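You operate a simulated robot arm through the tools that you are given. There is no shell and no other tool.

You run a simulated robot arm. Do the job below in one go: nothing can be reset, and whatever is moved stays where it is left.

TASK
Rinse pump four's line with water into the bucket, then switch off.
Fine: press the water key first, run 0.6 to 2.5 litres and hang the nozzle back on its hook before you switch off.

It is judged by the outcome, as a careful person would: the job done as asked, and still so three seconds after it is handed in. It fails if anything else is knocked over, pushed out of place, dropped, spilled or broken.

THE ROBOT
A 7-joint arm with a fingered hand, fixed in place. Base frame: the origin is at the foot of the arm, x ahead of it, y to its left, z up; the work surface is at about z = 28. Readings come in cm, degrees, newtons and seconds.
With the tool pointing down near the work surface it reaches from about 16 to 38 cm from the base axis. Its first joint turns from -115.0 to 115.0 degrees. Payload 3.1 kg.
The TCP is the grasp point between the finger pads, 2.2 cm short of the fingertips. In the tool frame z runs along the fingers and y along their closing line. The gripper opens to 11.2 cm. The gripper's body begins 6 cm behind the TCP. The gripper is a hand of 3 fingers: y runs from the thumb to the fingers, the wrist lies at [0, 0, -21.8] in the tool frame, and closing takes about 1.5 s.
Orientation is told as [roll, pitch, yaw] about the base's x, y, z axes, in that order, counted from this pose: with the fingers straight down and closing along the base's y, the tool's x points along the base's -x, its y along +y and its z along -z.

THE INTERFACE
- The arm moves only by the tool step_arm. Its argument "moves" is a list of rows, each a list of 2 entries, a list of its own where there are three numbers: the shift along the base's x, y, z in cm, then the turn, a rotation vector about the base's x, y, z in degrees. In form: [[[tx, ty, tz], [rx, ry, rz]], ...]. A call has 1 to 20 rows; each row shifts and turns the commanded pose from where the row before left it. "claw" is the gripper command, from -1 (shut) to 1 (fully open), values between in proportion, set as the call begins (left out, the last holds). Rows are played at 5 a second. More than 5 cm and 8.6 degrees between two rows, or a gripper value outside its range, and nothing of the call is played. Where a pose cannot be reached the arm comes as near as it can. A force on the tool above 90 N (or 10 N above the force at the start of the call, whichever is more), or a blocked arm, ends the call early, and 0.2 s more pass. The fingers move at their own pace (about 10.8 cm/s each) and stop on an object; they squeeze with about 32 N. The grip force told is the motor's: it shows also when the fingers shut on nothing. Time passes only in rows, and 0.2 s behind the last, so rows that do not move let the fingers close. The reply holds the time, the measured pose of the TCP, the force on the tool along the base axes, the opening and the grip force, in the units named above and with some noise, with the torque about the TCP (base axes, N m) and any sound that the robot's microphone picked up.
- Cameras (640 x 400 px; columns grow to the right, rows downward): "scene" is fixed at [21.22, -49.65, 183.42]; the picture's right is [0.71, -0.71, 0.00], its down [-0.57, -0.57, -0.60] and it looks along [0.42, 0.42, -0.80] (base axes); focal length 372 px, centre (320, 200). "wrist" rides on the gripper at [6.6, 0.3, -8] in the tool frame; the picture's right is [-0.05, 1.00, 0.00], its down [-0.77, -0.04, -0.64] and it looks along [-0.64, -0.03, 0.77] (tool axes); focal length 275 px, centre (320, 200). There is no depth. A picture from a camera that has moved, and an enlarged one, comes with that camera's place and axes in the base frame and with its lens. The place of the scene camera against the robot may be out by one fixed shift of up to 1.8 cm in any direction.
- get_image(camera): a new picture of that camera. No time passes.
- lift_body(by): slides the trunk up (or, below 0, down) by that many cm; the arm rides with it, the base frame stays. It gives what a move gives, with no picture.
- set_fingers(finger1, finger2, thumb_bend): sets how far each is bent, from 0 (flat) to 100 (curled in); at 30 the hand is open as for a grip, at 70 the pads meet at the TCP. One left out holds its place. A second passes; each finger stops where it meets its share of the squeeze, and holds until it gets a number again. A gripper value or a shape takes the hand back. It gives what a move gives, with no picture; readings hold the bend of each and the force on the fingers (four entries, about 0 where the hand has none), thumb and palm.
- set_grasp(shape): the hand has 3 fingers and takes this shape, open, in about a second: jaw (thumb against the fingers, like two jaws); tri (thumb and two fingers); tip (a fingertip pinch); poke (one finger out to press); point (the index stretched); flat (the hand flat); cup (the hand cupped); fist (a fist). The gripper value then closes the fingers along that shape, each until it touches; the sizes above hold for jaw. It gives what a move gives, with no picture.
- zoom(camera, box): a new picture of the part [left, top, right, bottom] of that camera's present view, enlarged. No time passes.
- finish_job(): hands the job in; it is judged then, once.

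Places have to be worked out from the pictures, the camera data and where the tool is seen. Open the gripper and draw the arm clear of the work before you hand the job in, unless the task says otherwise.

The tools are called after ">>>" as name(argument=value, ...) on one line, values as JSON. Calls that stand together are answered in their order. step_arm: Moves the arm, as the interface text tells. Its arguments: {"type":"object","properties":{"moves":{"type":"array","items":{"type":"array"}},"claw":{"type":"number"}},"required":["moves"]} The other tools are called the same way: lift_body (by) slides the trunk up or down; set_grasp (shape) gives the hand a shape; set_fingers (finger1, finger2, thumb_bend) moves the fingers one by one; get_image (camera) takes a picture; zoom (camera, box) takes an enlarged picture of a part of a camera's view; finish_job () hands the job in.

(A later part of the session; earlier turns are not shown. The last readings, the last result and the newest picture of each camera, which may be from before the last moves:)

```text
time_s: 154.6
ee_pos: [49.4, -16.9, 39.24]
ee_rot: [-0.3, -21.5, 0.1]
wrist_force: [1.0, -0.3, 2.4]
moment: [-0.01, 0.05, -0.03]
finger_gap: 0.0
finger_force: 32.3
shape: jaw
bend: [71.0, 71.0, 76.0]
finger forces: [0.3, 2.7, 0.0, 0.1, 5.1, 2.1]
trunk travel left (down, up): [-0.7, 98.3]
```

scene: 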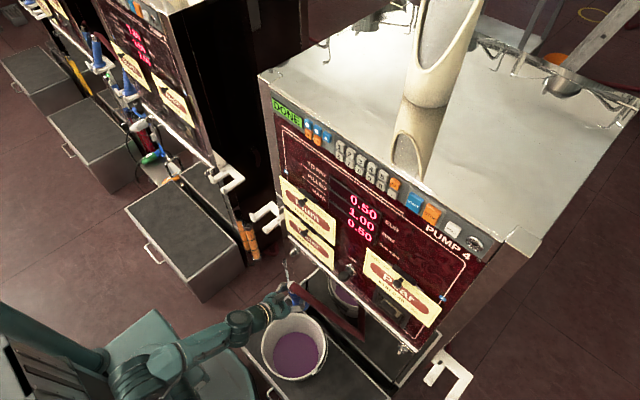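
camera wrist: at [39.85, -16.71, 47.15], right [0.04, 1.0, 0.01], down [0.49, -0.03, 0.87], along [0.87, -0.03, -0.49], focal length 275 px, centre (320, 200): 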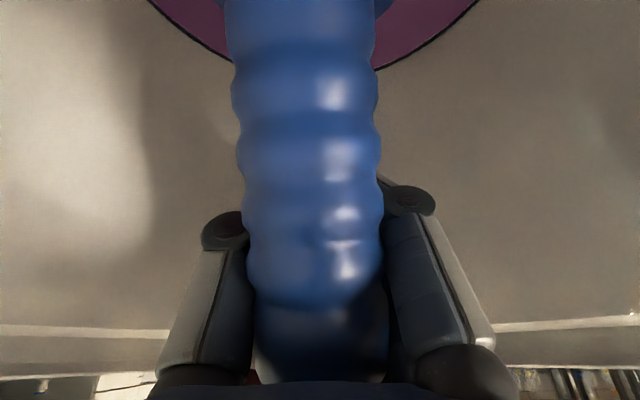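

The tip touches the floor at TCP z≈39.3. I take a look, then open the fingers.

>>> step_arm(moves=[[[0, 0, 0], [0, 0, 0]], [[0, 0, 0], [0, 0, 0]], [[0, 0, 0], [0, 0, 0]], [[0, 0, 0], [0, 0, 0]], [[0, 0, 0], [0, 0, 0]]], claw=0.1)

>>> get_image(camera="wrist")

>>> zoom(camera="scene", box=[240, 290, 360, 390])

```text
time_s: 155.8
ee_pos: [49.31, -16.96, 39.17]
ee_rot: [-0.2, -21.4, 0.1]
wrist_force: [-5.5, -3.4, -1.2]
moment: [-0.1, 0.15, 0.1]
finger_gap: 5.69
finger_force: 0.0
shape: jaw
bend: [72.0, 74.0, 70.0]
finger forces: [0.0, 6.9, 0.0, 0.1, 0.0, 0.1]
trunk travel left (down, up): [-0.7, 98.3]
```

```text
taken
camera wrist: at [40.2, -16.72, 44.37], right [0.04, 1.0, 0.01], down [0.49, -0.03, 0.87], along [0.87, -0.03, -0.49], focal length 275 px, centre (320, 200)
```

wrist: 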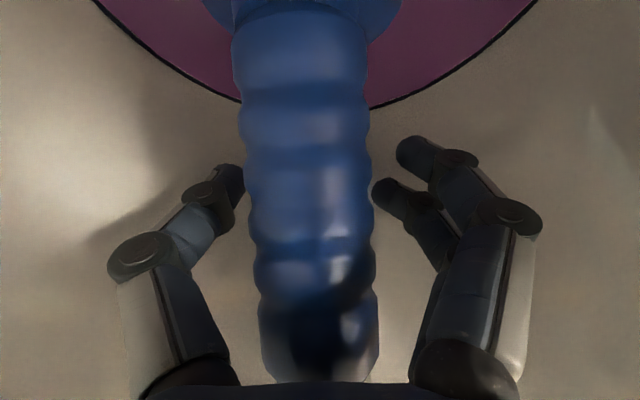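

```text
4.00 times, centred on (300, 340) of scene
camera zoom: at [21.22, -49.65, 183.42], right [0.71, -0.71, 0.0], down [-0.57, -0.57, -0.6], along [0.42, 0.42, -0.8], focal length 1488 px, centre (400, -360)
```

zoom: 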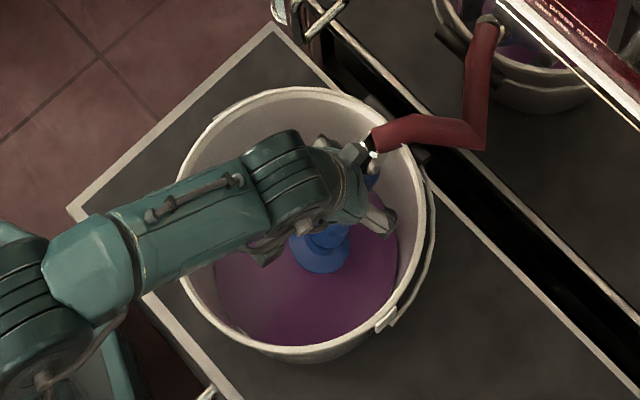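

The opening fingers pressed the far wall and nudged the bucket about 0.9 cm forward, back near its original spot. I ease the hand back and up a little to relieve that and see how the nozzle rests.

>>> step_arm(moves=[[[-0.6, 0, 0.3], [0, 0, 0]], [[-0.4, 0, 1], [0, 0, 0]], [[0, 0, 0], [0, 0, 0]]])

>>> get_image(camera="wrist")

>>> zoom(camera="scene", box=[240, 290, 360, 390])

```text
time_s: 156.6
ee_pos: [48.21, -17.01, 40.55]
ee_rot: [-0.2, -21.5, 0.1]
wrist_force: [0.6, -0.4, 0.5]
moment: [0.01, 0.0, -0.01]
finger_gap: 6.08
finger_force: 0.0
shape: jaw
bend: [72.0, 72.0, 70.0]
finger forces: [0.1, 0.1, 0.1, 0.0, 0.0, 0.0]
trunk travel left (down, up): [-0.7, 98.3]
```

```text
taken
camera wrist: at [39.24, -16.7, 45.65], right [0.04, 1.0, 0.01], down [0.49, -0.03, 0.87], along [0.87, -0.03, -0.49], focal length 275 px, centre (320, 200)
```

wrist: 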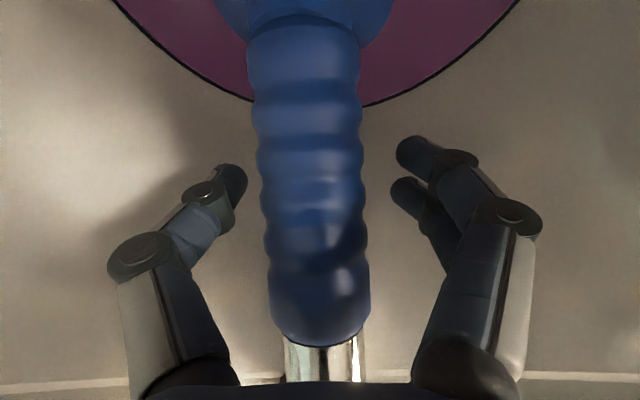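

```text
4.00 times, centred on (300, 340) of scene
camera zoom: at [21.22, -49.65, 183.42], right [0.71, -0.71, 0.0], down [-0.57, -0.57, -0.6], along [0.42, 0.42, -0.8], focal length 1488 px, centre (400, -360)
```

zoom: 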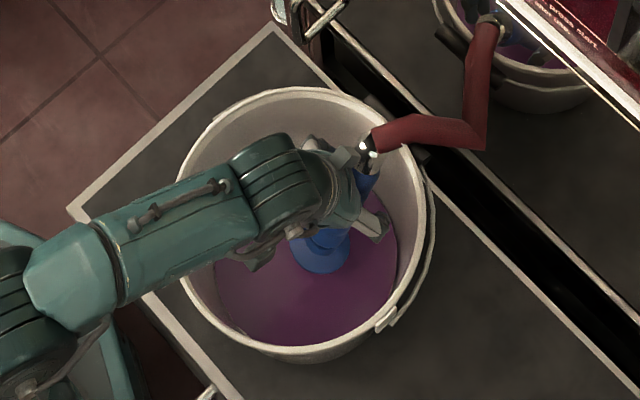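

The nozzle rests by itself, leaning about 29° on the far wall (collar ≈ (50.7, -17.1, 45.9), flange ≈ (44.5, -17.4, 34.8)). I rotate the hand to -48° around the handle with the TCP about 0.8 cm short of its axis, for a proper pinch.

>>> step_arm(moves=[[[-0.3, -0.05, 0], [0, -5.3, 0]], [[-0.3, -0.05, 0], [0, -5.3, 0]], [[-0.3, -0.05, 0], [0, -5.3, 0]], [[-0.25, -0.05, 0], [0, -5.3, 0]], [[-0.2, 0, 0], [0, -5.3, 0]], [[0, 0, 0], [0, 0, 0]]])

>>> get_image(camera="wrist")

>>> zoom(camera="scene", box=[240, 290, 360, 390])

```text
time_s: 158.0
ee_pos: [46.99, -17.13, 40.47]
ee_rot: [-0.2, -48.0, 0.2]
wrist_force: [-0.7, -0.2, 0.6]
moment: [-0.04, 0.01, 0.03]
finger_gap: 6.12
finger_force: 0.0
shape: jaw
bend: [72.0, 72.0, 70.0]
finger forces: [0.1, 0.0, 0.0, 0.0, 0.0, 0.1]
trunk travel left (down, up): [-0.7, 98.3]
```

```text
taken
camera wrist: at [36.61, -16.87, 41.03], right [0.03, 1.0, 0.03], down [0.04, -0.03, 1.0], along [1.0, -0.03, -0.04], focal length 275 px, centre (320, 200)
```

wrist: 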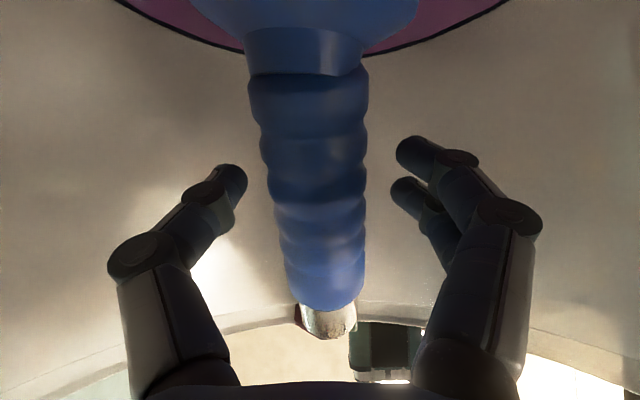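

```text
4.00 times, centred on (300, 340) of scene
camera zoom: at [21.22, -49.65, 183.42], right [0.71, -0.71, 0.0], down [-0.57, -0.57, -0.6], along [0.42, 0.42, -0.8], focal length 1488 px, centre (400, -360)
```

zoom: 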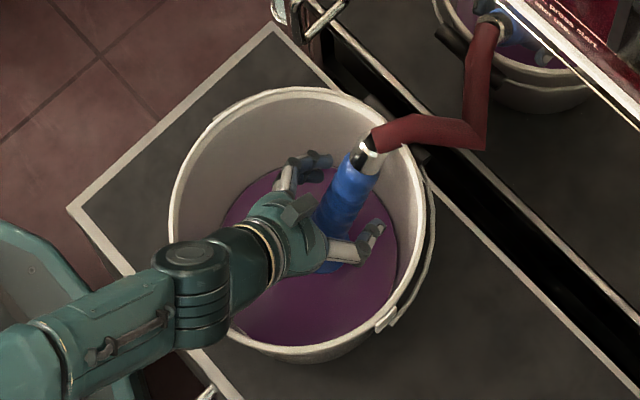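

Here the handle is about 1.6 cm too deep toward the palm, and the part under the wrist is against the near wall. A steeper hand clears the wall, so I go to -36° and shift back 0.8 cm and up 0.6 cm.

>>> step_arm(moves=[[[0, 0, 0.2], [0, 4, 0]], [[-0.2, 0, 0.2], [0, 4, 0]], [[-0.3, 0, 0.2], [0, 4, 0]], [[-0.3, 0, 0], [0, 0, 0]], [[0, 0, 0], [0, 0, 0]]])

>>> get_image(camera="wrist")

>>> zoom(camera="scene", box=[240, 290, 360, 390])

```text
time_s: 159.2
ee_pos: [46.23, -17.13, 41.1]
ee_rot: [-0.2, -35.9, 0.2]
wrist_force: [0.3, -0.9, -0.3]
moment: [-0.01, -0.02, -0.01]
finger_gap: 6.11
finger_force: 0.0
shape: jaw
bend: [72.0, 72.0, 70.0]
finger forces: [0.0, 0.1, 0.0, 0.0, 0.1, 0.0]
trunk travel left (down, up): [-0.7, 98.3]
```

```text
taken
camera wrist: at [36.14, -16.88, 43.82], right [0.04, 1.0, 0.02], down [0.25, -0.03, 0.97], along [0.97, -0.03, -0.25], focal length 275 px, centre (320, 200)
```

wrist: 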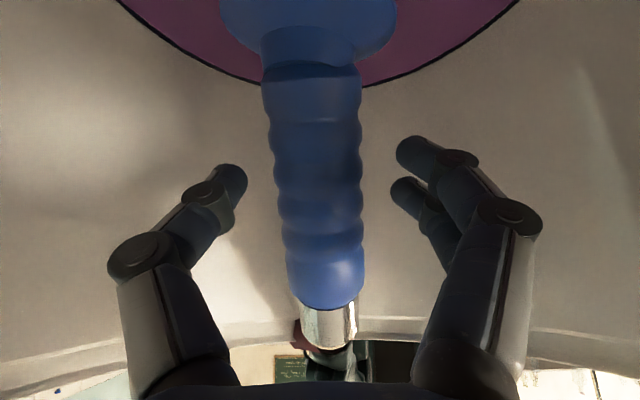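

```text
4.00 times, centred on (300, 340) of scene
camera zoom: at [21.22, -49.65, 183.42], right [0.71, -0.71, 0.0], down [-0.57, -0.57, -0.6], along [0.42, 0.42, -0.8], focal length 1488 px, centre (400, -360)
```

zoom: 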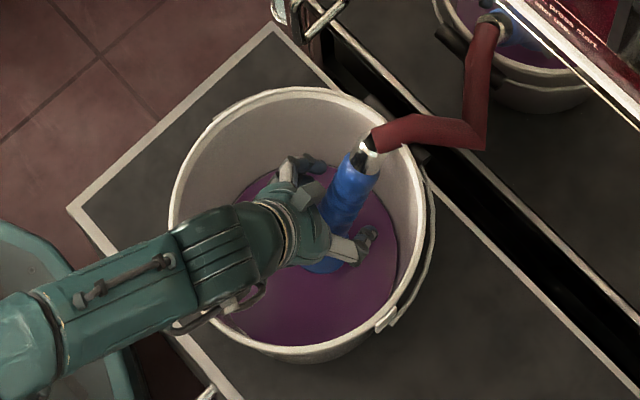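

Now the handle sits about 0.5 cm beyond the TCP, centred, as in the original grip. I shift back another 0.3 cm and close.

>>> step_arm(moves=[[[-0.2, -0.05, 0.25], [0, 0, 0]], [[0, 0, 0], [0, 0, 0]]])

>>> step_arm(moves=[[[0, 0, 0], [0, 0, 0]], [[0, 0, 0], [0, 0, 0]], [[0, 0, 0], [0, 0, 0]], [[0, 0, 0], [0, 0, 0]], [[0, 0, 0], [0, 0, 0]], [[0, 0, 0], [0, 0, 0]], [[0, 0, 0], [0, 0, 0]]], claw=-1)

>>> get_image(camera="wrist")

>>> zoom(camera="scene", box=[240, 290, 360, 390])

```text
time_s: 159.8
ee_pos: [46.17, -17.14, 41.42]
ee_rot: [-0.3, -35.9, 0.1]
wrist_force: [0.1, 0.4, 0.3]
moment: [-0.01, -0.01, 0.02]
finger_gap: 6.11
finger_force: 0.1
shape: jaw
bend: [72.0, 72.0, 70.0]
finger forces: [0.0, 0.1, 0.0, 0.1, 0.0, 0.1]
trunk travel left (down, up): [-0.7, 98.3]
```

```text
time_s: 161.4
ee_pos: [45.95, -17.17, 41.53]
ee_rot: [-0.3, -35.9, 0.1]
wrist_force: [-1.0, 0.0, 0.2]
moment: [-0.01, -0.03, 0.0]
finger_gap: 2.92
finger_force: 32.0
shape: jaw
bend: [73.0, 74.0, 70.0]
finger forces: [14.3, 14.4, 0.0, 0.0, 28.9, 0.0]
trunk travel left (down, up): [-0.7, 98.3]
```

```text
taken
camera wrist: at [35.91, -16.92, 44.07], right [0.04, 1.0, 0.02], down [0.25, -0.03, 0.97], along [0.97, -0.03, -0.25], focal length 275 px, centre (320, 200)
```

wrist: 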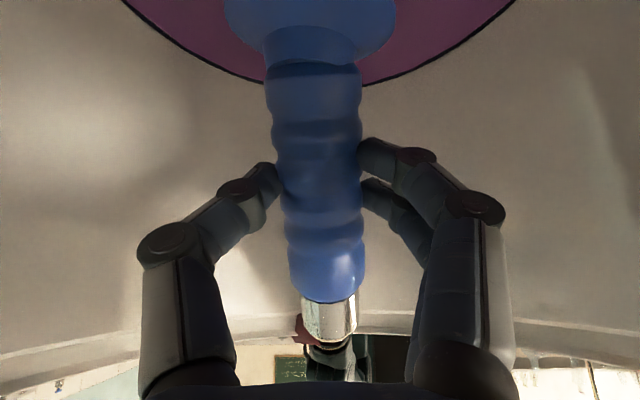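

```text
4.00 times, centred on (300, 340) of scene
camera zoom: at [21.22, -49.65, 183.42], right [0.71, -0.71, 0.0], down [-0.57, -0.57, -0.6], along [0.42, 0.42, -0.8], focal length 1488 px, centre (400, -360)
```

zoom: 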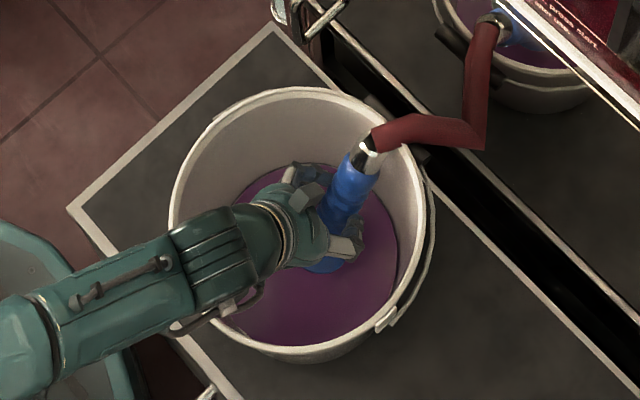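

A balanced, firm pinch (2.9 cm, 14/14/29 N), like the first one. This time I raise with the arm rather than the trunk, straight up, so the arm unfolds into the posture that worked.

>>> step_arm(moves=[[[0, 0, 1.5], [0, 0, 0]], [[0, 0, 2], [0, 0, 0]], [[0, 0, 2], [0, 0, 0]], [[0, 0, 2], [0, 0, 0]], [[0, 0, 2], [0, 0, 0]], [[0, 0, 0], [0, 0, 0]], [[0, 0, 0], [0, 0, 0]]])

>>> get_image(camera="wrist")

>>> zoom(camera="scene", box=[240, 270, 380, 390])

```text
time_s: 163.0
ee_pos: [46.04, -17.14, 50.74]
ee_rot: [-0.2, -35.9, 0.1]
wrist_force: [0.3, 0.5, -3.0]
moment: [-0.02, -0.02, 0.0]
finger_gap: 2.91
finger_force: 32.0
shape: jaw
bend: [73.0, 74.0, 70.0]
finger forces: [13.7, 14.4, 0.0, 0.0, 26.0, 0.0]
trunk travel left (down, up): [-0.7, 98.3]
```

```text
taken
camera wrist: at [35.88, -16.86, 53.6], right [0.04, 1.0, 0.03], down [0.25, -0.03, 0.97], along [0.97, -0.03, -0.25], focal length 275 px, centre (320, 200)
```

wrist: 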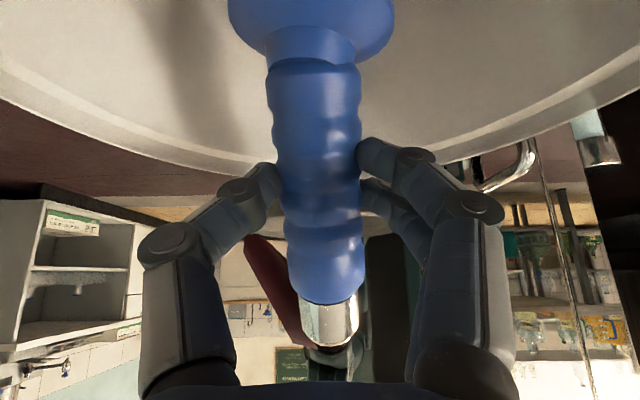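

```text
3.33 times, centred on (310, 330) of scene
camera zoom: at [21.22, -49.65, 183.42], right [0.71, -0.71, 0.0], down [-0.57, -0.57, -0.6], along [0.42, 0.42, -0.8], focal length 1240 px, centre (353, -233)
```

zoom: 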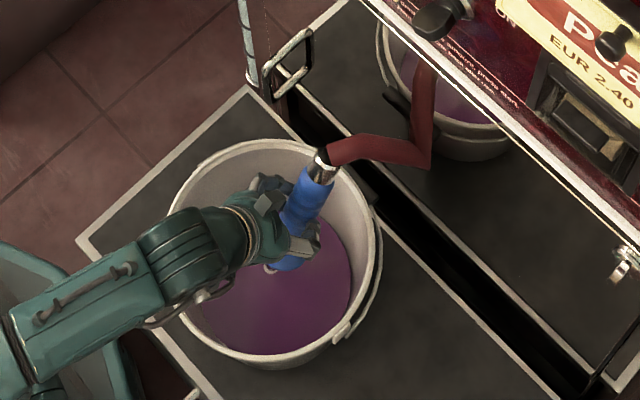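

It holds without turning. I continue up with the arm over the bucket.

>>> step_arm(moves=[[[0, 0, 2], [0, 0, 0]], [[0, 0, 2], [0, 0, 0]], [[0, 0, 2], [0, 0, 0]], [[0, 0, 2], [0, 0, 0]], [[0, 0, 2], [0, 0, 0]], [[0, 0, 2], [0, 0, 0]], [[0, 0, 2], [0, 0, 0]], [[0, 0, 2], [0, 0, 0]], [[0, 0, 0], [0, 0, 0]]])

>>> get_image(camera="wrist")

>>> get_image(camera="scene")

```text
time_s: 165.0
ee_pos: [46.01, -17.26, 66.73]
ee_rot: [-0.2, -35.9, 0.1]
wrist_force: [-0.2, -0.6, -3.2]
moment: [-0.02, -0.03, 0.02]
finger_gap: 2.86
finger_force: 31.7
shape: jaw
bend: [73.0, 74.0, 70.0]
finger forces: [13.6, 14.5, 0.0, 0.0, 26.0, 0.1]
trunk travel left (down, up): [-0.7, 98.3]
```

```text
taken
camera wrist: at [35.92, -16.93, 69.52], right [0.04, 1.0, 0.03], down [0.25, -0.03, 0.97], along [0.97, -0.03, -0.25], focal length 275 px, centre (320, 200)
```

wrist: 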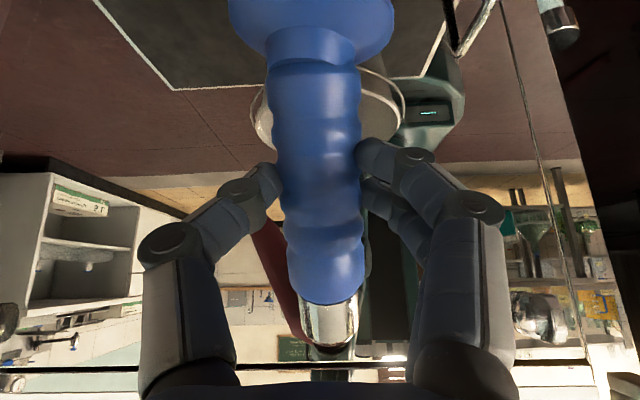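

```text
taken
```

scene: 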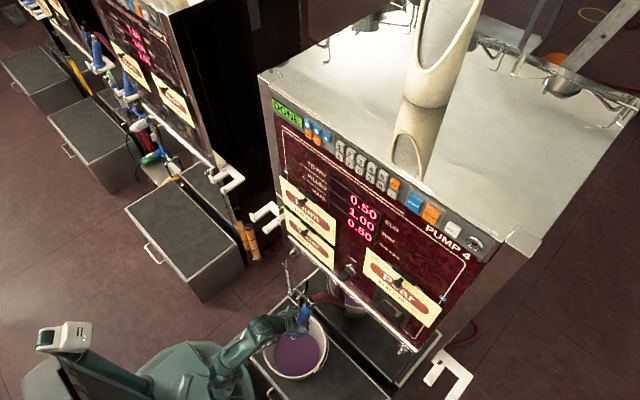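

Arm is now well unfolded. I pitch gently to -50° (bringing the spout near vertical) and raise the trunk to fork height.

>>> step_arm(moves=[[[0, 0, 0], [0, -3.5, 0]], [[0, 0, 0], [0, -3.5, 0]], [[0, 0, 0], [0, -3.5, 0]], [[0, 0, 0], [0, -3.5, 0]], [[0, 0, 0], [0, 0, 0]]])

>>> lift_body(by=26)

>>> get_image(camera="wrist")

>>> zoom(camera="scene", box=[220, 240, 360, 340])

```text
time_s: 166.2
ee_pos: [46.09, -17.16, 66.76]
ee_rot: [-0.2, -50.0, 0.1]
wrist_force: [-0.1, -0.6, -1.9]
moment: [-0.01, 0.01, -0.03]
finger_gap: 2.87
finger_force: 32.2
shape: jaw
bend: [73.0, 74.0, 70.0]
finger forces: [13.9, 14.3, 0.0, 0.1, 26.2, 0.0]
trunk travel left (down, up): [-0.7, 98.3]
```

```text
time_s: 168.9
ee_pos: [46.01, -17.21, 92.87]
ee_rot: [-0.2, -49.9, 0.1]
wrist_force: [-0.4, 0.2, -3.0]
moment: [0.0, -0.05, -0.03]
finger_gap: 2.85
finger_force: 31.8
shape: jaw
bend: [73.0, 74.0, 70.0]
finger forces: [13.9, 14.3, 0.0, 0.0, 26.1, 0.1]
trunk travel left (down, up): [-26.7, 72.3]
```

```text
taken
camera wrist: at [35.61, -16.95, 93.0], right [0.03, 1.0, 0.03], down [0.01, -0.03, 1.0], along [1.0, -0.03, -0.01], focal length 275 px, centre (320, 200)
```

wrist: 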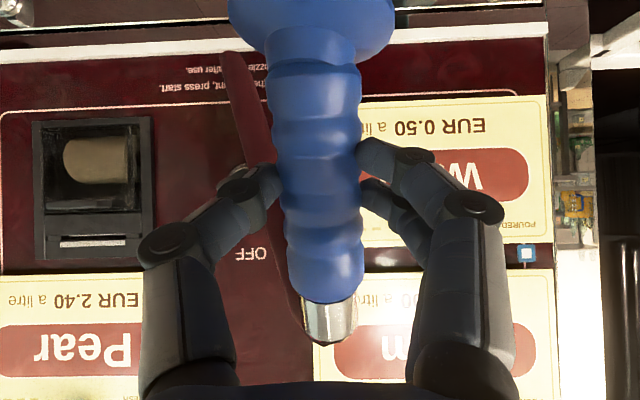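

```text
4.00 times, centred on (290, 290) of scene
camera zoom: at [21.22, -49.65, 183.42], right [0.71, -0.71, 0.0], down [-0.57, -0.57, -0.6], along [0.42, 0.42, -0.8], focal length 1488 px, centre (440, -160)
```

zoom: 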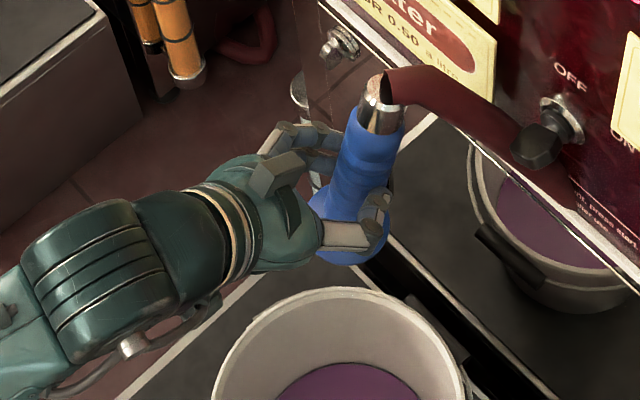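

Holding perfectly and hanging almost as it did on the hook. I carry it left smoothly to y=12.

>>> step_arm(moves=[[[0, 2.4, 0], [0, 0, 0]], [[0, 2.4, 0], [0, 0, 0]], [[0, 2.4, 0], [0, 0, 0]], [[0, 2.4, 0], [0, 0, 0]], [[0, 2.4, 0], [0, 0, 0]], [[0, 2.4, 0], [0, 0, 0]], [[0, 2.4, 0], [0, 0, 0]], [[0, 2.4, 0], [0, 0, 0]], [[0, 2.4, 0], [0, 0, 0]], [[0, 2.4, 0], [0, 0, 0]], [[0, 2.4, 0], [0, 0, 0]], [[0, 2.7, 0], [0, 0, 0]], [[0, 0, 0], [0, 0, 0]]])

>>> get_image(camera="wrist")

>>> zoom(camera="scene", box=[200, 160, 340, 260])

```text
time_s: 171.7
ee_pos: [46.05, 11.8, 92.83]
ee_rot: [-0.2, -50.0, 0.2]
wrist_force: [-0.3, -0.3, -2.8]
moment: [0.01, 0.01, 0.01]
finger_gap: 2.82
finger_force: 32.3
shape: jaw
bend: [73.0, 74.0, 70.0]
finger forces: [11.4, 14.1, 0.0, 0.0, 25.6, 0.0]
trunk travel left (down, up): [-26.7, 72.3]
```

```text
taken
camera wrist: at [35.64, 12.13, 93.03], right [0.03, 1.0, 0.03], down [0.01, -0.03, 1.0], along [1.0, -0.03, -0.01], focal length 275 px, centre (320, 200)
```

wrist: 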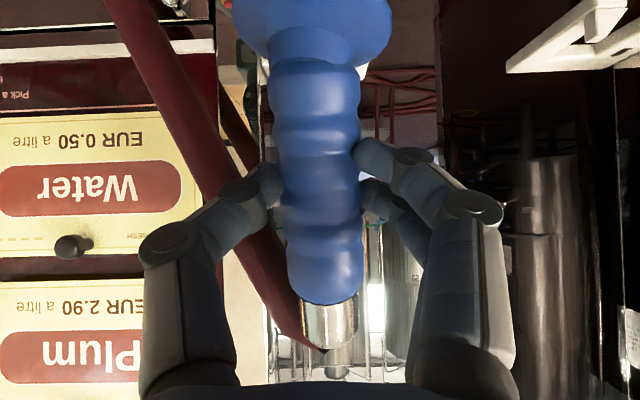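

```text
4.00 times, centred on (270, 210) of scene
camera zoom: at [21.22, -49.65, 183.42], right [0.71, -0.71, 0.0], down [-0.57, -0.57, -0.6], along [0.42, 0.42, -0.8], focal length 1488 px, centre (520, 160)
```

zoom: 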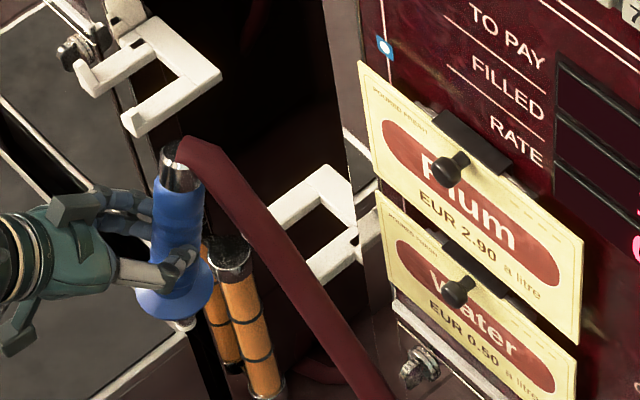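

The nozzle hangs almost exactly as it did on the hook; its flange is at about (46.4, 11.9, 87.6). I lower 1.8 cm (still above the prong tips) and advance toward the fork in small rows.

>>> step_arm(moves=[[[1, 0.1, -0.9], [0, 0, 0]], [[1, 0, -0.9], [0, 0, 0]], [[1.5, 0, 0], [0, 0, 0]], [[1.5, 0, 0], [0, 0, 0]], [[1.5, 0, 0], [0, 0, 0]], [[0, 0, 0], [0, 0, 0]]])

>>> get_image(camera="wrist")

>>> zoom(camera="scene", box=[200, 160, 340, 260])

```text
time_s: 173.1
ee_pos: [52.54, 11.92, 91.02]
ee_rot: [-0.2, -50.0, 0.1]
wrist_force: [0.0, -0.2, -2.7]
moment: [0.01, -0.02, 0.02]
finger_gap: 2.79
finger_force: 31.8
shape: jaw
bend: [73.0, 74.0, 70.0]
finger forces: [11.2, 13.9, 0.0, 0.0, 25.3, 0.1]
trunk travel left (down, up): [-26.7, 72.3]
```

```text
taken
camera wrist: at [42.16, 12.26, 91.19], right [0.03, 1.0, 0.03], down [0.01, -0.03, 1.0], along [1.0, -0.03, -0.01], focal length 275 px, centre (320, 200)
```

wrist: 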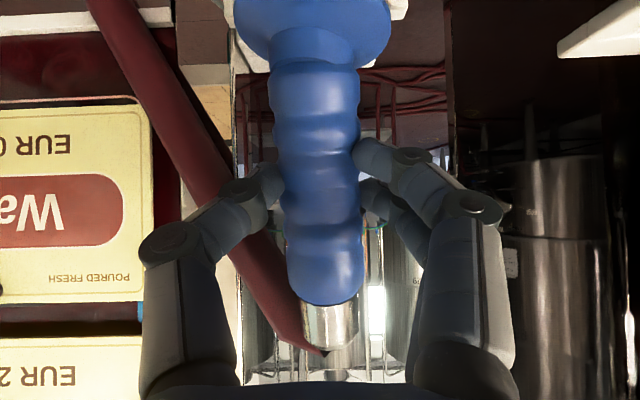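

```text
4.00 times, centred on (270, 210) of scene
camera zoom: at [21.22, -49.65, 183.42], right [0.71, -0.71, 0.0], down [-0.57, -0.57, -0.6], along [0.42, 0.42, -0.8], focal length 1488 px, centre (520, 160)
```

zoom: 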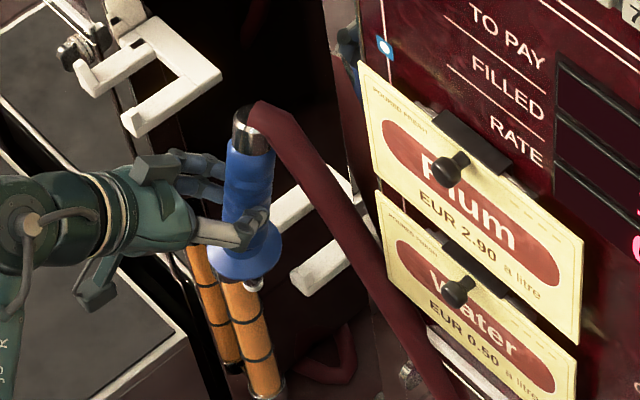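

Clear of the prongs so far and no reach limit. I go on another 4 cm.

>>> step_arm(moves=[[[1, 0, 0], [0, 0, 0]], [[1, 0, 0], [0, 0, 0]], [[1, 0, 0], [0, 0, 0]], [[1, 0, 0], [0, 0, 0]], [[0, 0, 0], [0, 0, 0]]])

>>> get_image(camera="wrist")

>>> zoom(camera="scene", box=[200, 160, 340, 260])

```text
time_s: 174.3
ee_pos: [56.48, 12.07, 90.92]
ee_rot: [-0.3, -49.9, 0.1]
wrist_force: [0.2, 0.2, -3.2]
moment: [0.01, 0.0, 0.03]
finger_gap: 2.79
finger_force: 32.2
shape: jaw
bend: [73.0, 74.0, 70.0]
finger forces: [11.2, 13.9, 0.0, 0.0, 25.3, 0.0]
trunk travel left (down, up): [-26.7, 72.3]
```

```text
taken
camera wrist: at [46.15, 12.31, 91.2], right [0.03, 1.0, 0.03], down [0.01, -0.03, 1.0], along [1.0, -0.03, -0.01], focal length 275 px, centre (320, 200)
```

wrist: 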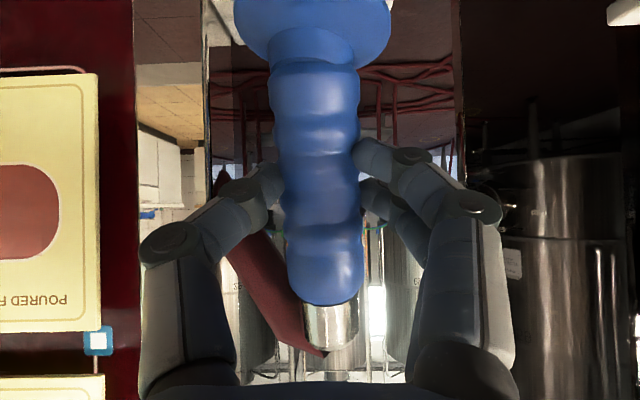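

```text
4.00 times, centred on (270, 210) of scene
camera zoom: at [21.22, -49.65, 183.42], right [0.71, -0.71, 0.0], down [-0.57, -0.57, -0.6], along [0.42, 0.42, -0.8], focal length 1488 px, centre (520, 160)
```

zoom: 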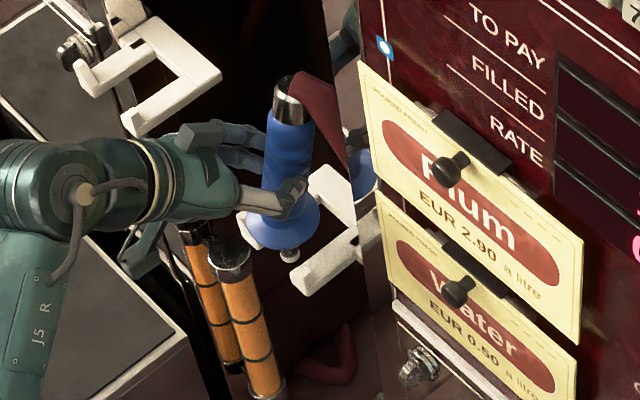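

The spout is entering the gap between the prongs, flange above them. I continue the last 2.7 cm in half-centimetre rows.

>>> step_arm(moves=[[[0.7, -0.05, 0], [0, 0, 0]], [[0.7, 0, 0], [0, 0, 0]], [[0.7, 0, 0], [0, 0, 0]], [[0.6, 0, 0], [0, 0, 0]], [[0, 0, 0], [0, 0, 0]]])

>>> get_image(camera="wrist")

>>> zoom(camera="scene", box=[200, 160, 340, 260])

```text
time_s: 175.5
ee_pos: [59.23, 11.99, 90.97]
ee_rot: [-0.2, -49.8, 0.1]
wrist_force: [-0.2, -0.4, -3.6]
moment: [-0.01, 0.05, -0.01]
finger_gap: 2.77
finger_force: 32.5
shape: jaw
bend: [74.0, 74.0, 70.0]
finger forces: [11.1, 13.8, 0.0, 0.0, 25.3, 0.1]
trunk travel left (down, up): [-26.7, 72.3]
```

```text
taken
camera wrist: at [48.85, 12.26, 91.2], right [0.03, 1.0, 0.03], down [0.01, -0.03, 1.0], along [1.0, -0.03, -0.01], focal length 275 px, centre (320, 200)
```

wrist: 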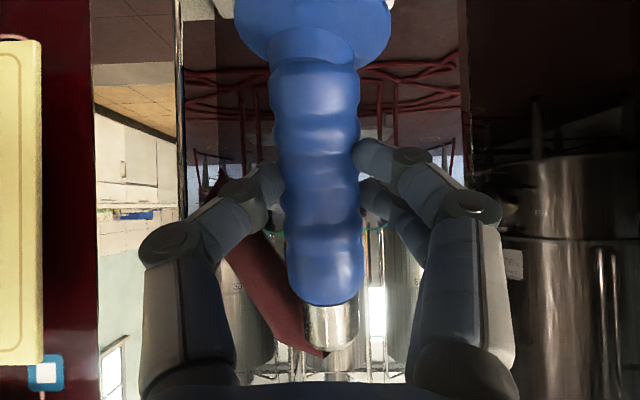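

```text
4.00 times, centred on (270, 210) of scene
camera zoom: at [21.22, -49.65, 183.42], right [0.71, -0.71, 0.0], down [-0.57, -0.57, -0.6], along [0.42, 0.42, -0.8], focal length 1488 px, centre (520, 160)
```

zoom: 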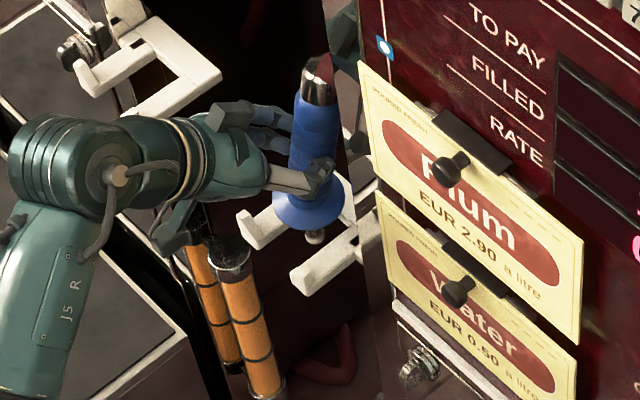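

Flange is over the fork; compared with the original picture it should go about 0.6 cm further in. I do that, then start lowering with the trunk.

>>> step_arm(moves=[[[0.3, 0, 0], [0, 0, 0]], [[0.4, 0, 0], [0, 0, 0]], [[0, 0, 0], [0, 0, 0]]])

>>> lift_body(by=-2.5)

>>> get_image(camera="wrist")

>>> zoom(camera="scene", box=[200, 160, 340, 260])

```text
time_s: 176.3
ee_pos: [59.88, 11.99, 91.08]
ee_rot: [-0.3, -50.0, 0.0]
wrist_force: [0.3, -0.5, -2.6]
moment: [-0.02, 0.04, -0.04]
finger_gap: 2.78
finger_force: 32.4
shape: jaw
bend: [74.0, 74.0, 70.0]
finger forces: [11.2, 14.0, 0.0, 0.0, 25.3, 0.0]
trunk travel left (down, up): [-26.7, 72.3]
```

```text
time_s: 177.0
ee_pos: [59.91, 12.03, 88.48]
ee_rot: [-0.2, -49.9, 0.0]
wrist_force: [-0.8, 0.5, -2.7]
moment: [0.01, 0.03, -0.02]
finger_gap: 2.77
finger_force: 31.7
shape: jaw
bend: [74.0, 74.0, 70.0]
finger forces: [11.2, 13.9, 0.0, 0.1, 25.3, 0.0]
trunk travel left (down, up): [-24.2, 74.8]
```

```text
taken
camera wrist: at [49.5, 12.23, 88.7], right [0.03, 1.0, 0.03], down [0.01, -0.03, 1.0], along [1.0, -0.03, -0.01], focal length 275 px, centre (320, 200)
```

wrist: 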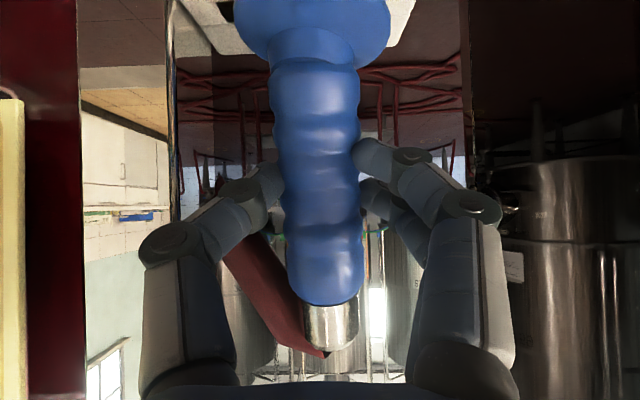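

```text
4.00 times, centred on (270, 210) of scene
camera zoom: at [21.22, -49.65, 183.42], right [0.71, -0.71, 0.0], down [-0.57, -0.57, -0.6], along [0.42, 0.42, -0.8], focal length 1488 px, centre (520, 160)
```

zoom: 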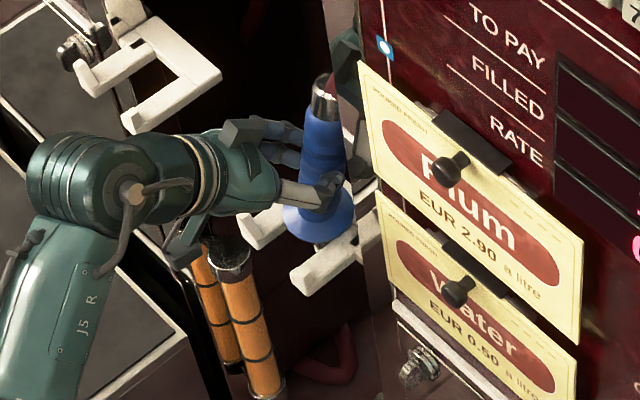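

Matches the hung picture except for about 2 cm of height. I lower the rest gently and watch for the flange touching.

>>> lift_body(by=-1.2)

>>> lift_body(by=-0.5)

>>> zoom(camera="scene", box=[200, 160, 340, 260])

```text
time_s: 177.6
ee_pos: [59.91, 11.98, 87.46]
ee_rot: [-0.1, -49.9, 0.1]
wrist_force: [1.3, 1.0, 2.2]
moment: [-0.11, -0.01, 0.04]
finger_gap: 2.76
finger_force: 31.7
shape: jaw
bend: [74.0, 74.0, 70.0]
finger forces: [11.8, 14.7, 0.0, 0.0, 26.0, 0.0]
trunk travel left (down, up): [-23.0, 76.0]
```

```text
time_s: 178.1
ee_pos: [59.84, 12.12, 87.01]
ee_rot: [-0.2, -50.3, 0.1]
wrist_force: [3.2, 2.9, 13.9]
moment: [-0.36, -0.15, 0.11]
finger_gap: 2.79
finger_force: 32.6
shape: jaw
bend: [74.0, 73.0, 70.0]
finger forces: [14.4, 17.0, 0.0, 0.1, 30.2, 0.0]
trunk travel left (down, up): [-22.5, 76.5]
```

```text
4.00 times, centred on (270, 210) of scene
camera zoom: at [21.22, -49.65, 183.42], right [0.71, -0.71, 0.0], down [-0.57, -0.57, -0.6], along [0.42, 0.42, -0.8], focal length 1488 px, centre (520, 160)
```

zoom: 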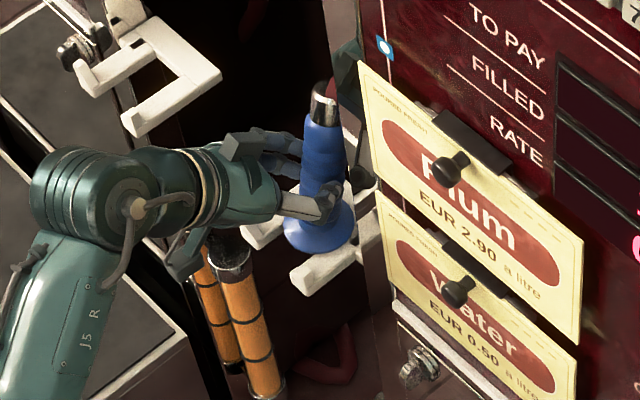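

The flange is touching the prongs (about 16 N, a little more on the right side) and the picture agrees with the hung height. I ease off slightly and then look from the wrist before opening.

>>> lift_body(by=0.4)

>>> get_image(camera="wrist")

>>> zoom(camera="scene", box=[240, 180, 320, 240])

```text
time_s: 178.7
ee_pos: [59.89, 11.93, 87.13]
ee_rot: [-0.3, -49.7, 0.1]
wrist_force: [0.4, -0.4, 3.1]
moment: [-0.21, -0.01, 0.01]
finger_gap: 2.82
finger_force: 32.0
shape: jaw
bend: [74.0, 73.0, 70.0]
finger forces: [14.1, 14.6, 0.0, 0.1, 29.1, 0.0]
trunk travel left (down, up): [-22.9, 76.1]
```

```text
taken
camera wrist: at [49.46, 12.2, 87.39], right [0.03, 1.0, 0.03], down [0.01, -0.03, 1.0], along [1.0, -0.03, -0.01], focal length 275 px, centre (320, 200)
```

wrist: 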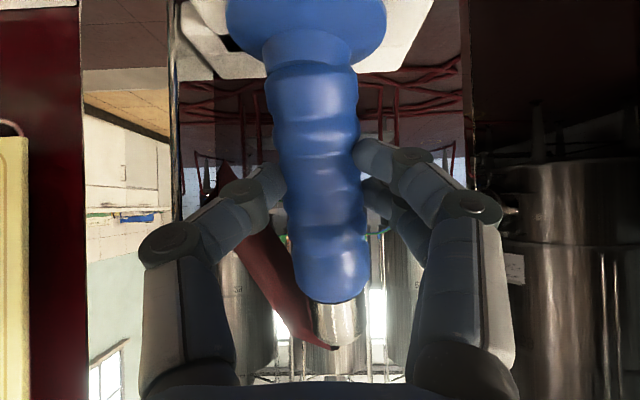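

```text
6.67 times, centred on (280, 210) of scene
camera zoom: at [21.22, -49.65, 183.42], right [0.71, -0.71, 0.0], down [-0.57, -0.57, -0.6], along [0.42, 0.42, -0.8], focal length 2479 px, centre (587, 133)
```

zoom: 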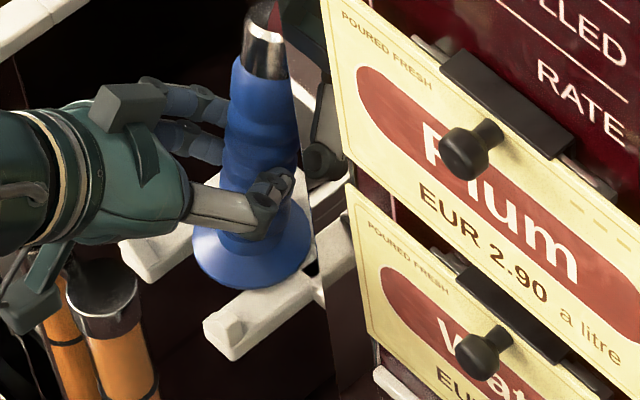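

The flange sits about 0.85 cm too high and too far in compared with the original picture; it is probably resting on the bracket at the back right. I lift 1.5 cm, come back 0.8 cm, and lower again.

>>> lift_body(by=1.6)

>>> step_arm(moves=[[[-0.4, 0.05, 0], [0, 0, 0]], [[-0.45, 0.05, 0], [0, 0, 0]], [[0, 0, 0], [0, 0, 0]]])

>>> get_image(camera="wrist")

>>> zoom(camera="scene", box=[240, 180, 320, 240])

```text
time_s: 179.3
ee_pos: [59.87, 12.03, 88.76]
ee_rot: [-0.3, -49.9, 0.1]
wrist_force: [0.0, -0.2, -2.5]
moment: [0.04, 0.02, -0.01]
finger_gap: 2.79
finger_force: 32.1
shape: jaw
bend: [73.0, 73.0, 70.0]
finger forces: [12.5, 14.5, 0.0, 0.0, 26.9, 0.0]
trunk travel left (down, up): [-24.5, 74.5]
```

```text
time_s: 180.1
ee_pos: [59.11, 11.98, 88.84]
ee_rot: [-0.3, -49.9, 0.1]
wrist_force: [-0.4, 0.6, -2.8]
moment: [0.03, 0.04, 0.0]
finger_gap: 2.79
finger_force: 32.3
shape: jaw
bend: [73.0, 73.0, 70.0]
finger forces: [12.5, 14.5, 0.0, 0.0, 26.8, 0.1]
trunk travel left (down, up): [-24.5, 74.5]
```

```text
taken
camera wrist: at [48.67, 12.35, 89.03], right [0.03, 1.0, 0.03], down [0.01, -0.03, 1.0], along [1.0, -0.03, -0.01], focal length 275 px, centre (320, 200)
```

wrist: 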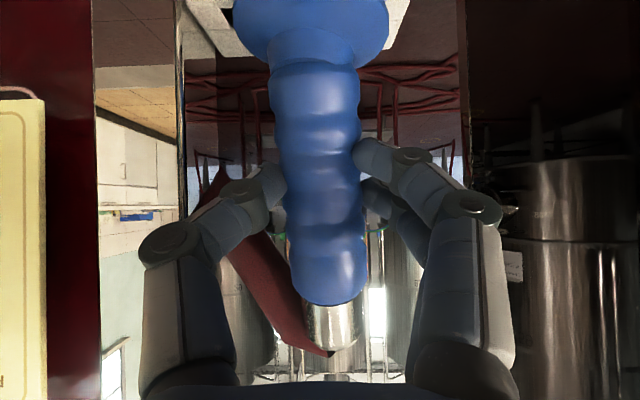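

```text
6.67 times, centred on (280, 210) of scene
camera zoom: at [21.22, -49.65, 183.42], right [0.71, -0.71, 0.0], down [-0.57, -0.57, -0.6], along [0.42, 0.42, -0.8], focal length 2479 px, centre (587, 133)
```

zoom: 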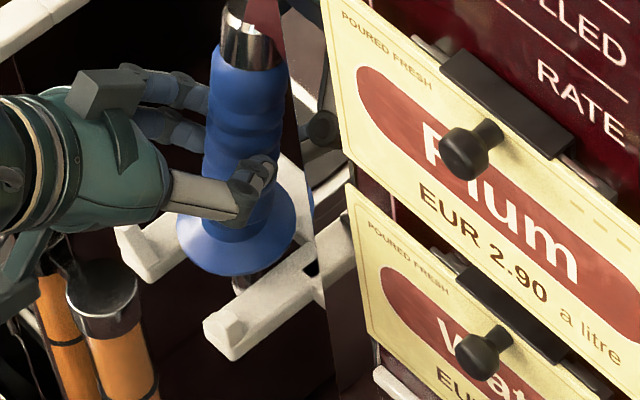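

>>> lift_body(by=-1.3)

>>> lift_body(by=-0.5)

>>> lift_body(by=-0.4)

>>> zoom(camera="scene", box=[240, 180, 320, 240])

>>> get_image(camera="wrist")

```text
time_s: 180.7
ee_pos: [59.1, 12.19, 87.59]
ee_rot: [-0.2, -49.8, 0.1]
wrist_force: [1.1, 0.1, -2.6]
moment: [-0.01, 0.03, -0.02]
finger_gap: 2.77
finger_force: 31.8
shape: jaw
bend: [73.0, 73.0, 70.0]
finger forces: [12.5, 14.6, 0.0, 0.0, 26.7, 0.1]
trunk travel left (down, up): [-23.2, 75.8]
```

```text
time_s: 181.2
ee_pos: [59.03, 12.07, 87.15]
ee_rot: [-0.2, -50.1, 0.1]
wrist_force: [1.9, 1.3, 7.2]
moment: [-0.18, -0.04, 0.04]
finger_gap: 2.8
finger_force: 31.9
shape: jaw
bend: [74.0, 73.0, 70.0]
finger forces: [13.3, 16.1, 0.0, 0.0, 27.9, 0.0]
trunk travel left (down, up): [-22.7, 76.3]
```

```text
time_s: 181.8
ee_pos: [58.89, 12.1, 86.91]
ee_rot: [-0.1, -50.3, 0.1]
wrist_force: [4.0, 3.9, 19.5]
moment: [-0.38, -0.17, 0.11]
finger_gap: 2.83
finger_force: 32.3
shape: jaw
bend: [73.0, 72.0, 71.0]
finger forces: [15.3, 17.2, 0.0, 0.1, 30.9, 0.0]
trunk travel left (down, up): [-22.3, 76.7]
```

```text
6.67 times, centred on (280, 210) of scene
camera zoom: at [21.22, -49.65, 183.42], right [0.71, -0.71, 0.0], down [-0.57, -0.57, -0.6], along [0.42, 0.42, -0.8], focal length 2479 px, centre (587, 133)
```

zoom: 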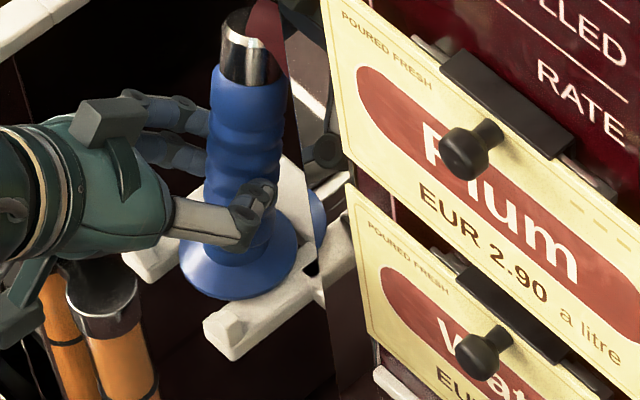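

```text
taken
camera wrist: at [48.52, 12.37, 87.04], right [0.03, 1.0, 0.03], down [0.0, -0.03, 1.0], along [1.0, -0.03, 0.0], focal length 275 px, centre (320, 200)
```

wrist: 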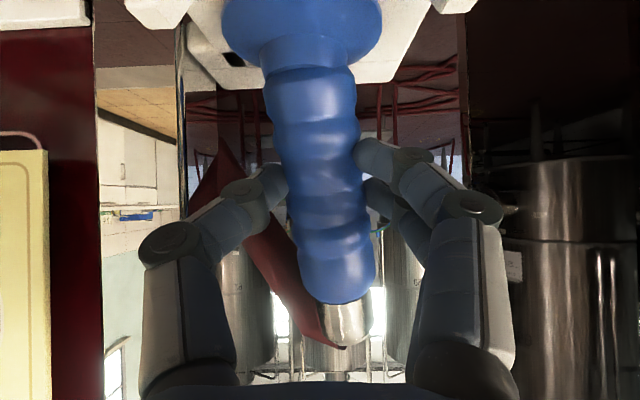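

It touches early again, with the moment showing contact on the right (-y) side: the flange is about 0.4 cm too far right. I lift 1.6 cm, shift 0.4 cm to the left and lower again.

>>> lift_body(by=1.8)

>>> step_arm(moves=[[[0.1, 0.2, 0], [0, 0, 0]], [[0.1, 0.2, 0], [0, 0, 0]], [[0, 0, 0], [0, 0, 0]]])

>>> get_image(camera="wrist")

>>> zoom(camera="wrist", box=[160, 0, 460, 100])

```text
time_s: 182.4
ee_pos: [59.05, 12.03, 88.32]
ee_rot: [-0.3, -49.6, 0.0]
wrist_force: [-0.1, -1.3, -2.4]
moment: [0.02, 0.03, -0.01]
finger_gap: 2.77
finger_force: 32.0
shape: jaw
bend: [74.0, 73.0, 71.0]
finger forces: [12.0, 14.7, 0.0, 0.0, 26.3, 0.0]
trunk travel left (down, up): [-24.1, 74.9]
```

```text
time_s: 183.2
ee_pos: [59.34, 12.49, 88.41]
ee_rot: [-0.2, -49.9, 0.1]
wrist_force: [0.1, -0.1, -3.3]
moment: [-0.02, 0.03, -0.02]
finger_gap: 2.77
finger_force: 31.8
shape: jaw
bend: [74.0, 73.0, 71.0]
finger forces: [12.1, 14.7, 0.1, 0.0, 26.3, 0.1]
trunk travel left (down, up): [-24.1, 74.9]
```

```text
taken
camera wrist: at [48.88, 12.78, 88.61], right [0.03, 1.0, 0.03], down [0.01, -0.03, 1.0], along [1.0, -0.03, -0.01], focal length 275 px, centre (320, 200)
```

wrist: 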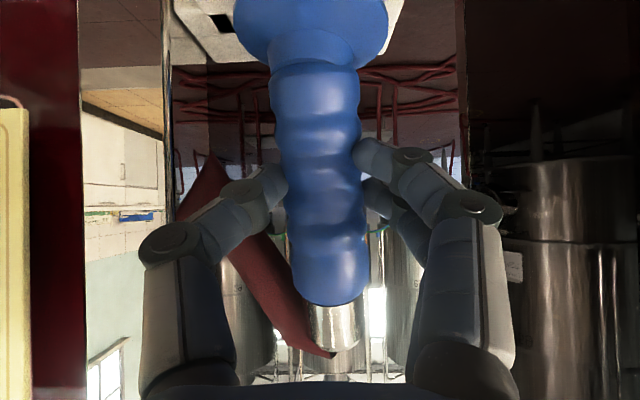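

```text
2.13 times, centred on (310, 50) of wrist
camera zoom: at [48.88, 12.78, 88.61], right [0.03, 1.0, 0.03], down [0.01, -0.03, 1.0], along [1.0, -0.03, -0.01], focal length 587 px, centre (341, 520)
```

zoom: 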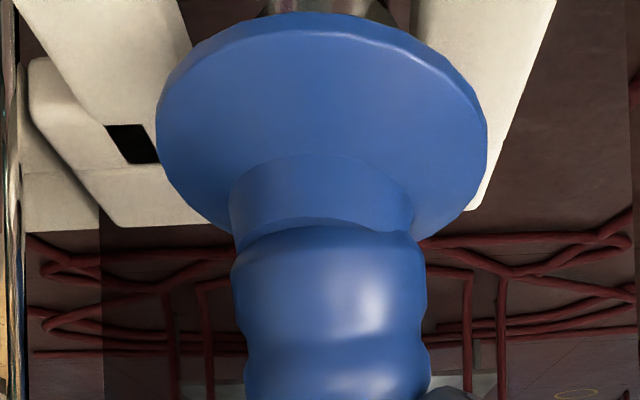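

The close-up shows the prong gap at y≈10.1–13.6 and the spout now centred near 12.2; the earlier contact was the flange's right edge on the mounting block. I trim 0.15 cm back right and lower again.

>>> step_arm(moves=[[[0, -0.15, 0], [0, 0, 0]], [[0, 0, 0], [0, 0, 0]]])

>>> lift_body(by=-1.0)

>>> lift_body(by=-0.5)

>>> get_image(camera="wrist")

```text
time_s: 183.8
ee_pos: [59.22, 12.25, 88.47]
ee_rot: [-0.2, -49.9, 0.0]
wrist_force: [-0.4, -0.2, -3.0]
moment: [0.02, 0.0, -0.02]
finger_gap: 2.78
finger_force: 31.7
shape: jaw
bend: [74.0, 73.0, 71.0]
finger forces: [12.0, 14.7, 0.0, 0.1, 26.2, 0.0]
trunk travel left (down, up): [-24.1, 74.9]
```

```text
time_s: 184.4
ee_pos: [59.29, 12.36, 87.53]
ee_rot: [-0.2, -50.0, 0.1]
wrist_force: [-0.8, 0.8, -2.2]
moment: [-0.03, 0.03, 0.01]
finger_gap: 2.77
finger_force: 31.7
shape: jaw
bend: [74.0, 73.0, 71.0]
finger forces: [12.0, 14.7, 0.0, 0.0, 26.2, 0.0]
trunk travel left (down, up): [-23.1, 75.9]
```

```text
time_s: 184.9
ee_pos: [59.3, 12.45, 87.16]
ee_rot: [-0.2, -50.1, 0.2]
wrist_force: [2.3, 1.7, 8.4]
moment: [-0.22, -0.05, 0.05]
finger_gap: 2.79
finger_force: 32.0
shape: jaw
bend: [74.0, 73.0, 71.0]
finger forces: [13.5, 16.4, 0.0, 0.1, 28.1, 0.0]
trunk travel left (down, up): [-22.6, 76.4]
```

```text
taken
camera wrist: at [48.8, 12.62, 87.26], right [0.03, 1.0, 0.03], down [0.01, -0.03, 1.0], along [1.0, -0.03, -0.01], focal length 275 px, centre (320, 200)
```

wrist: 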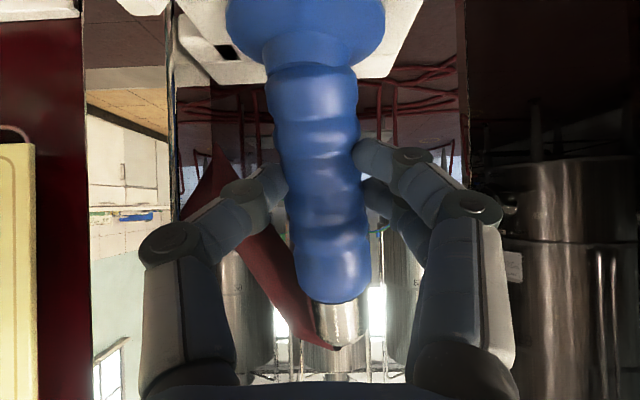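

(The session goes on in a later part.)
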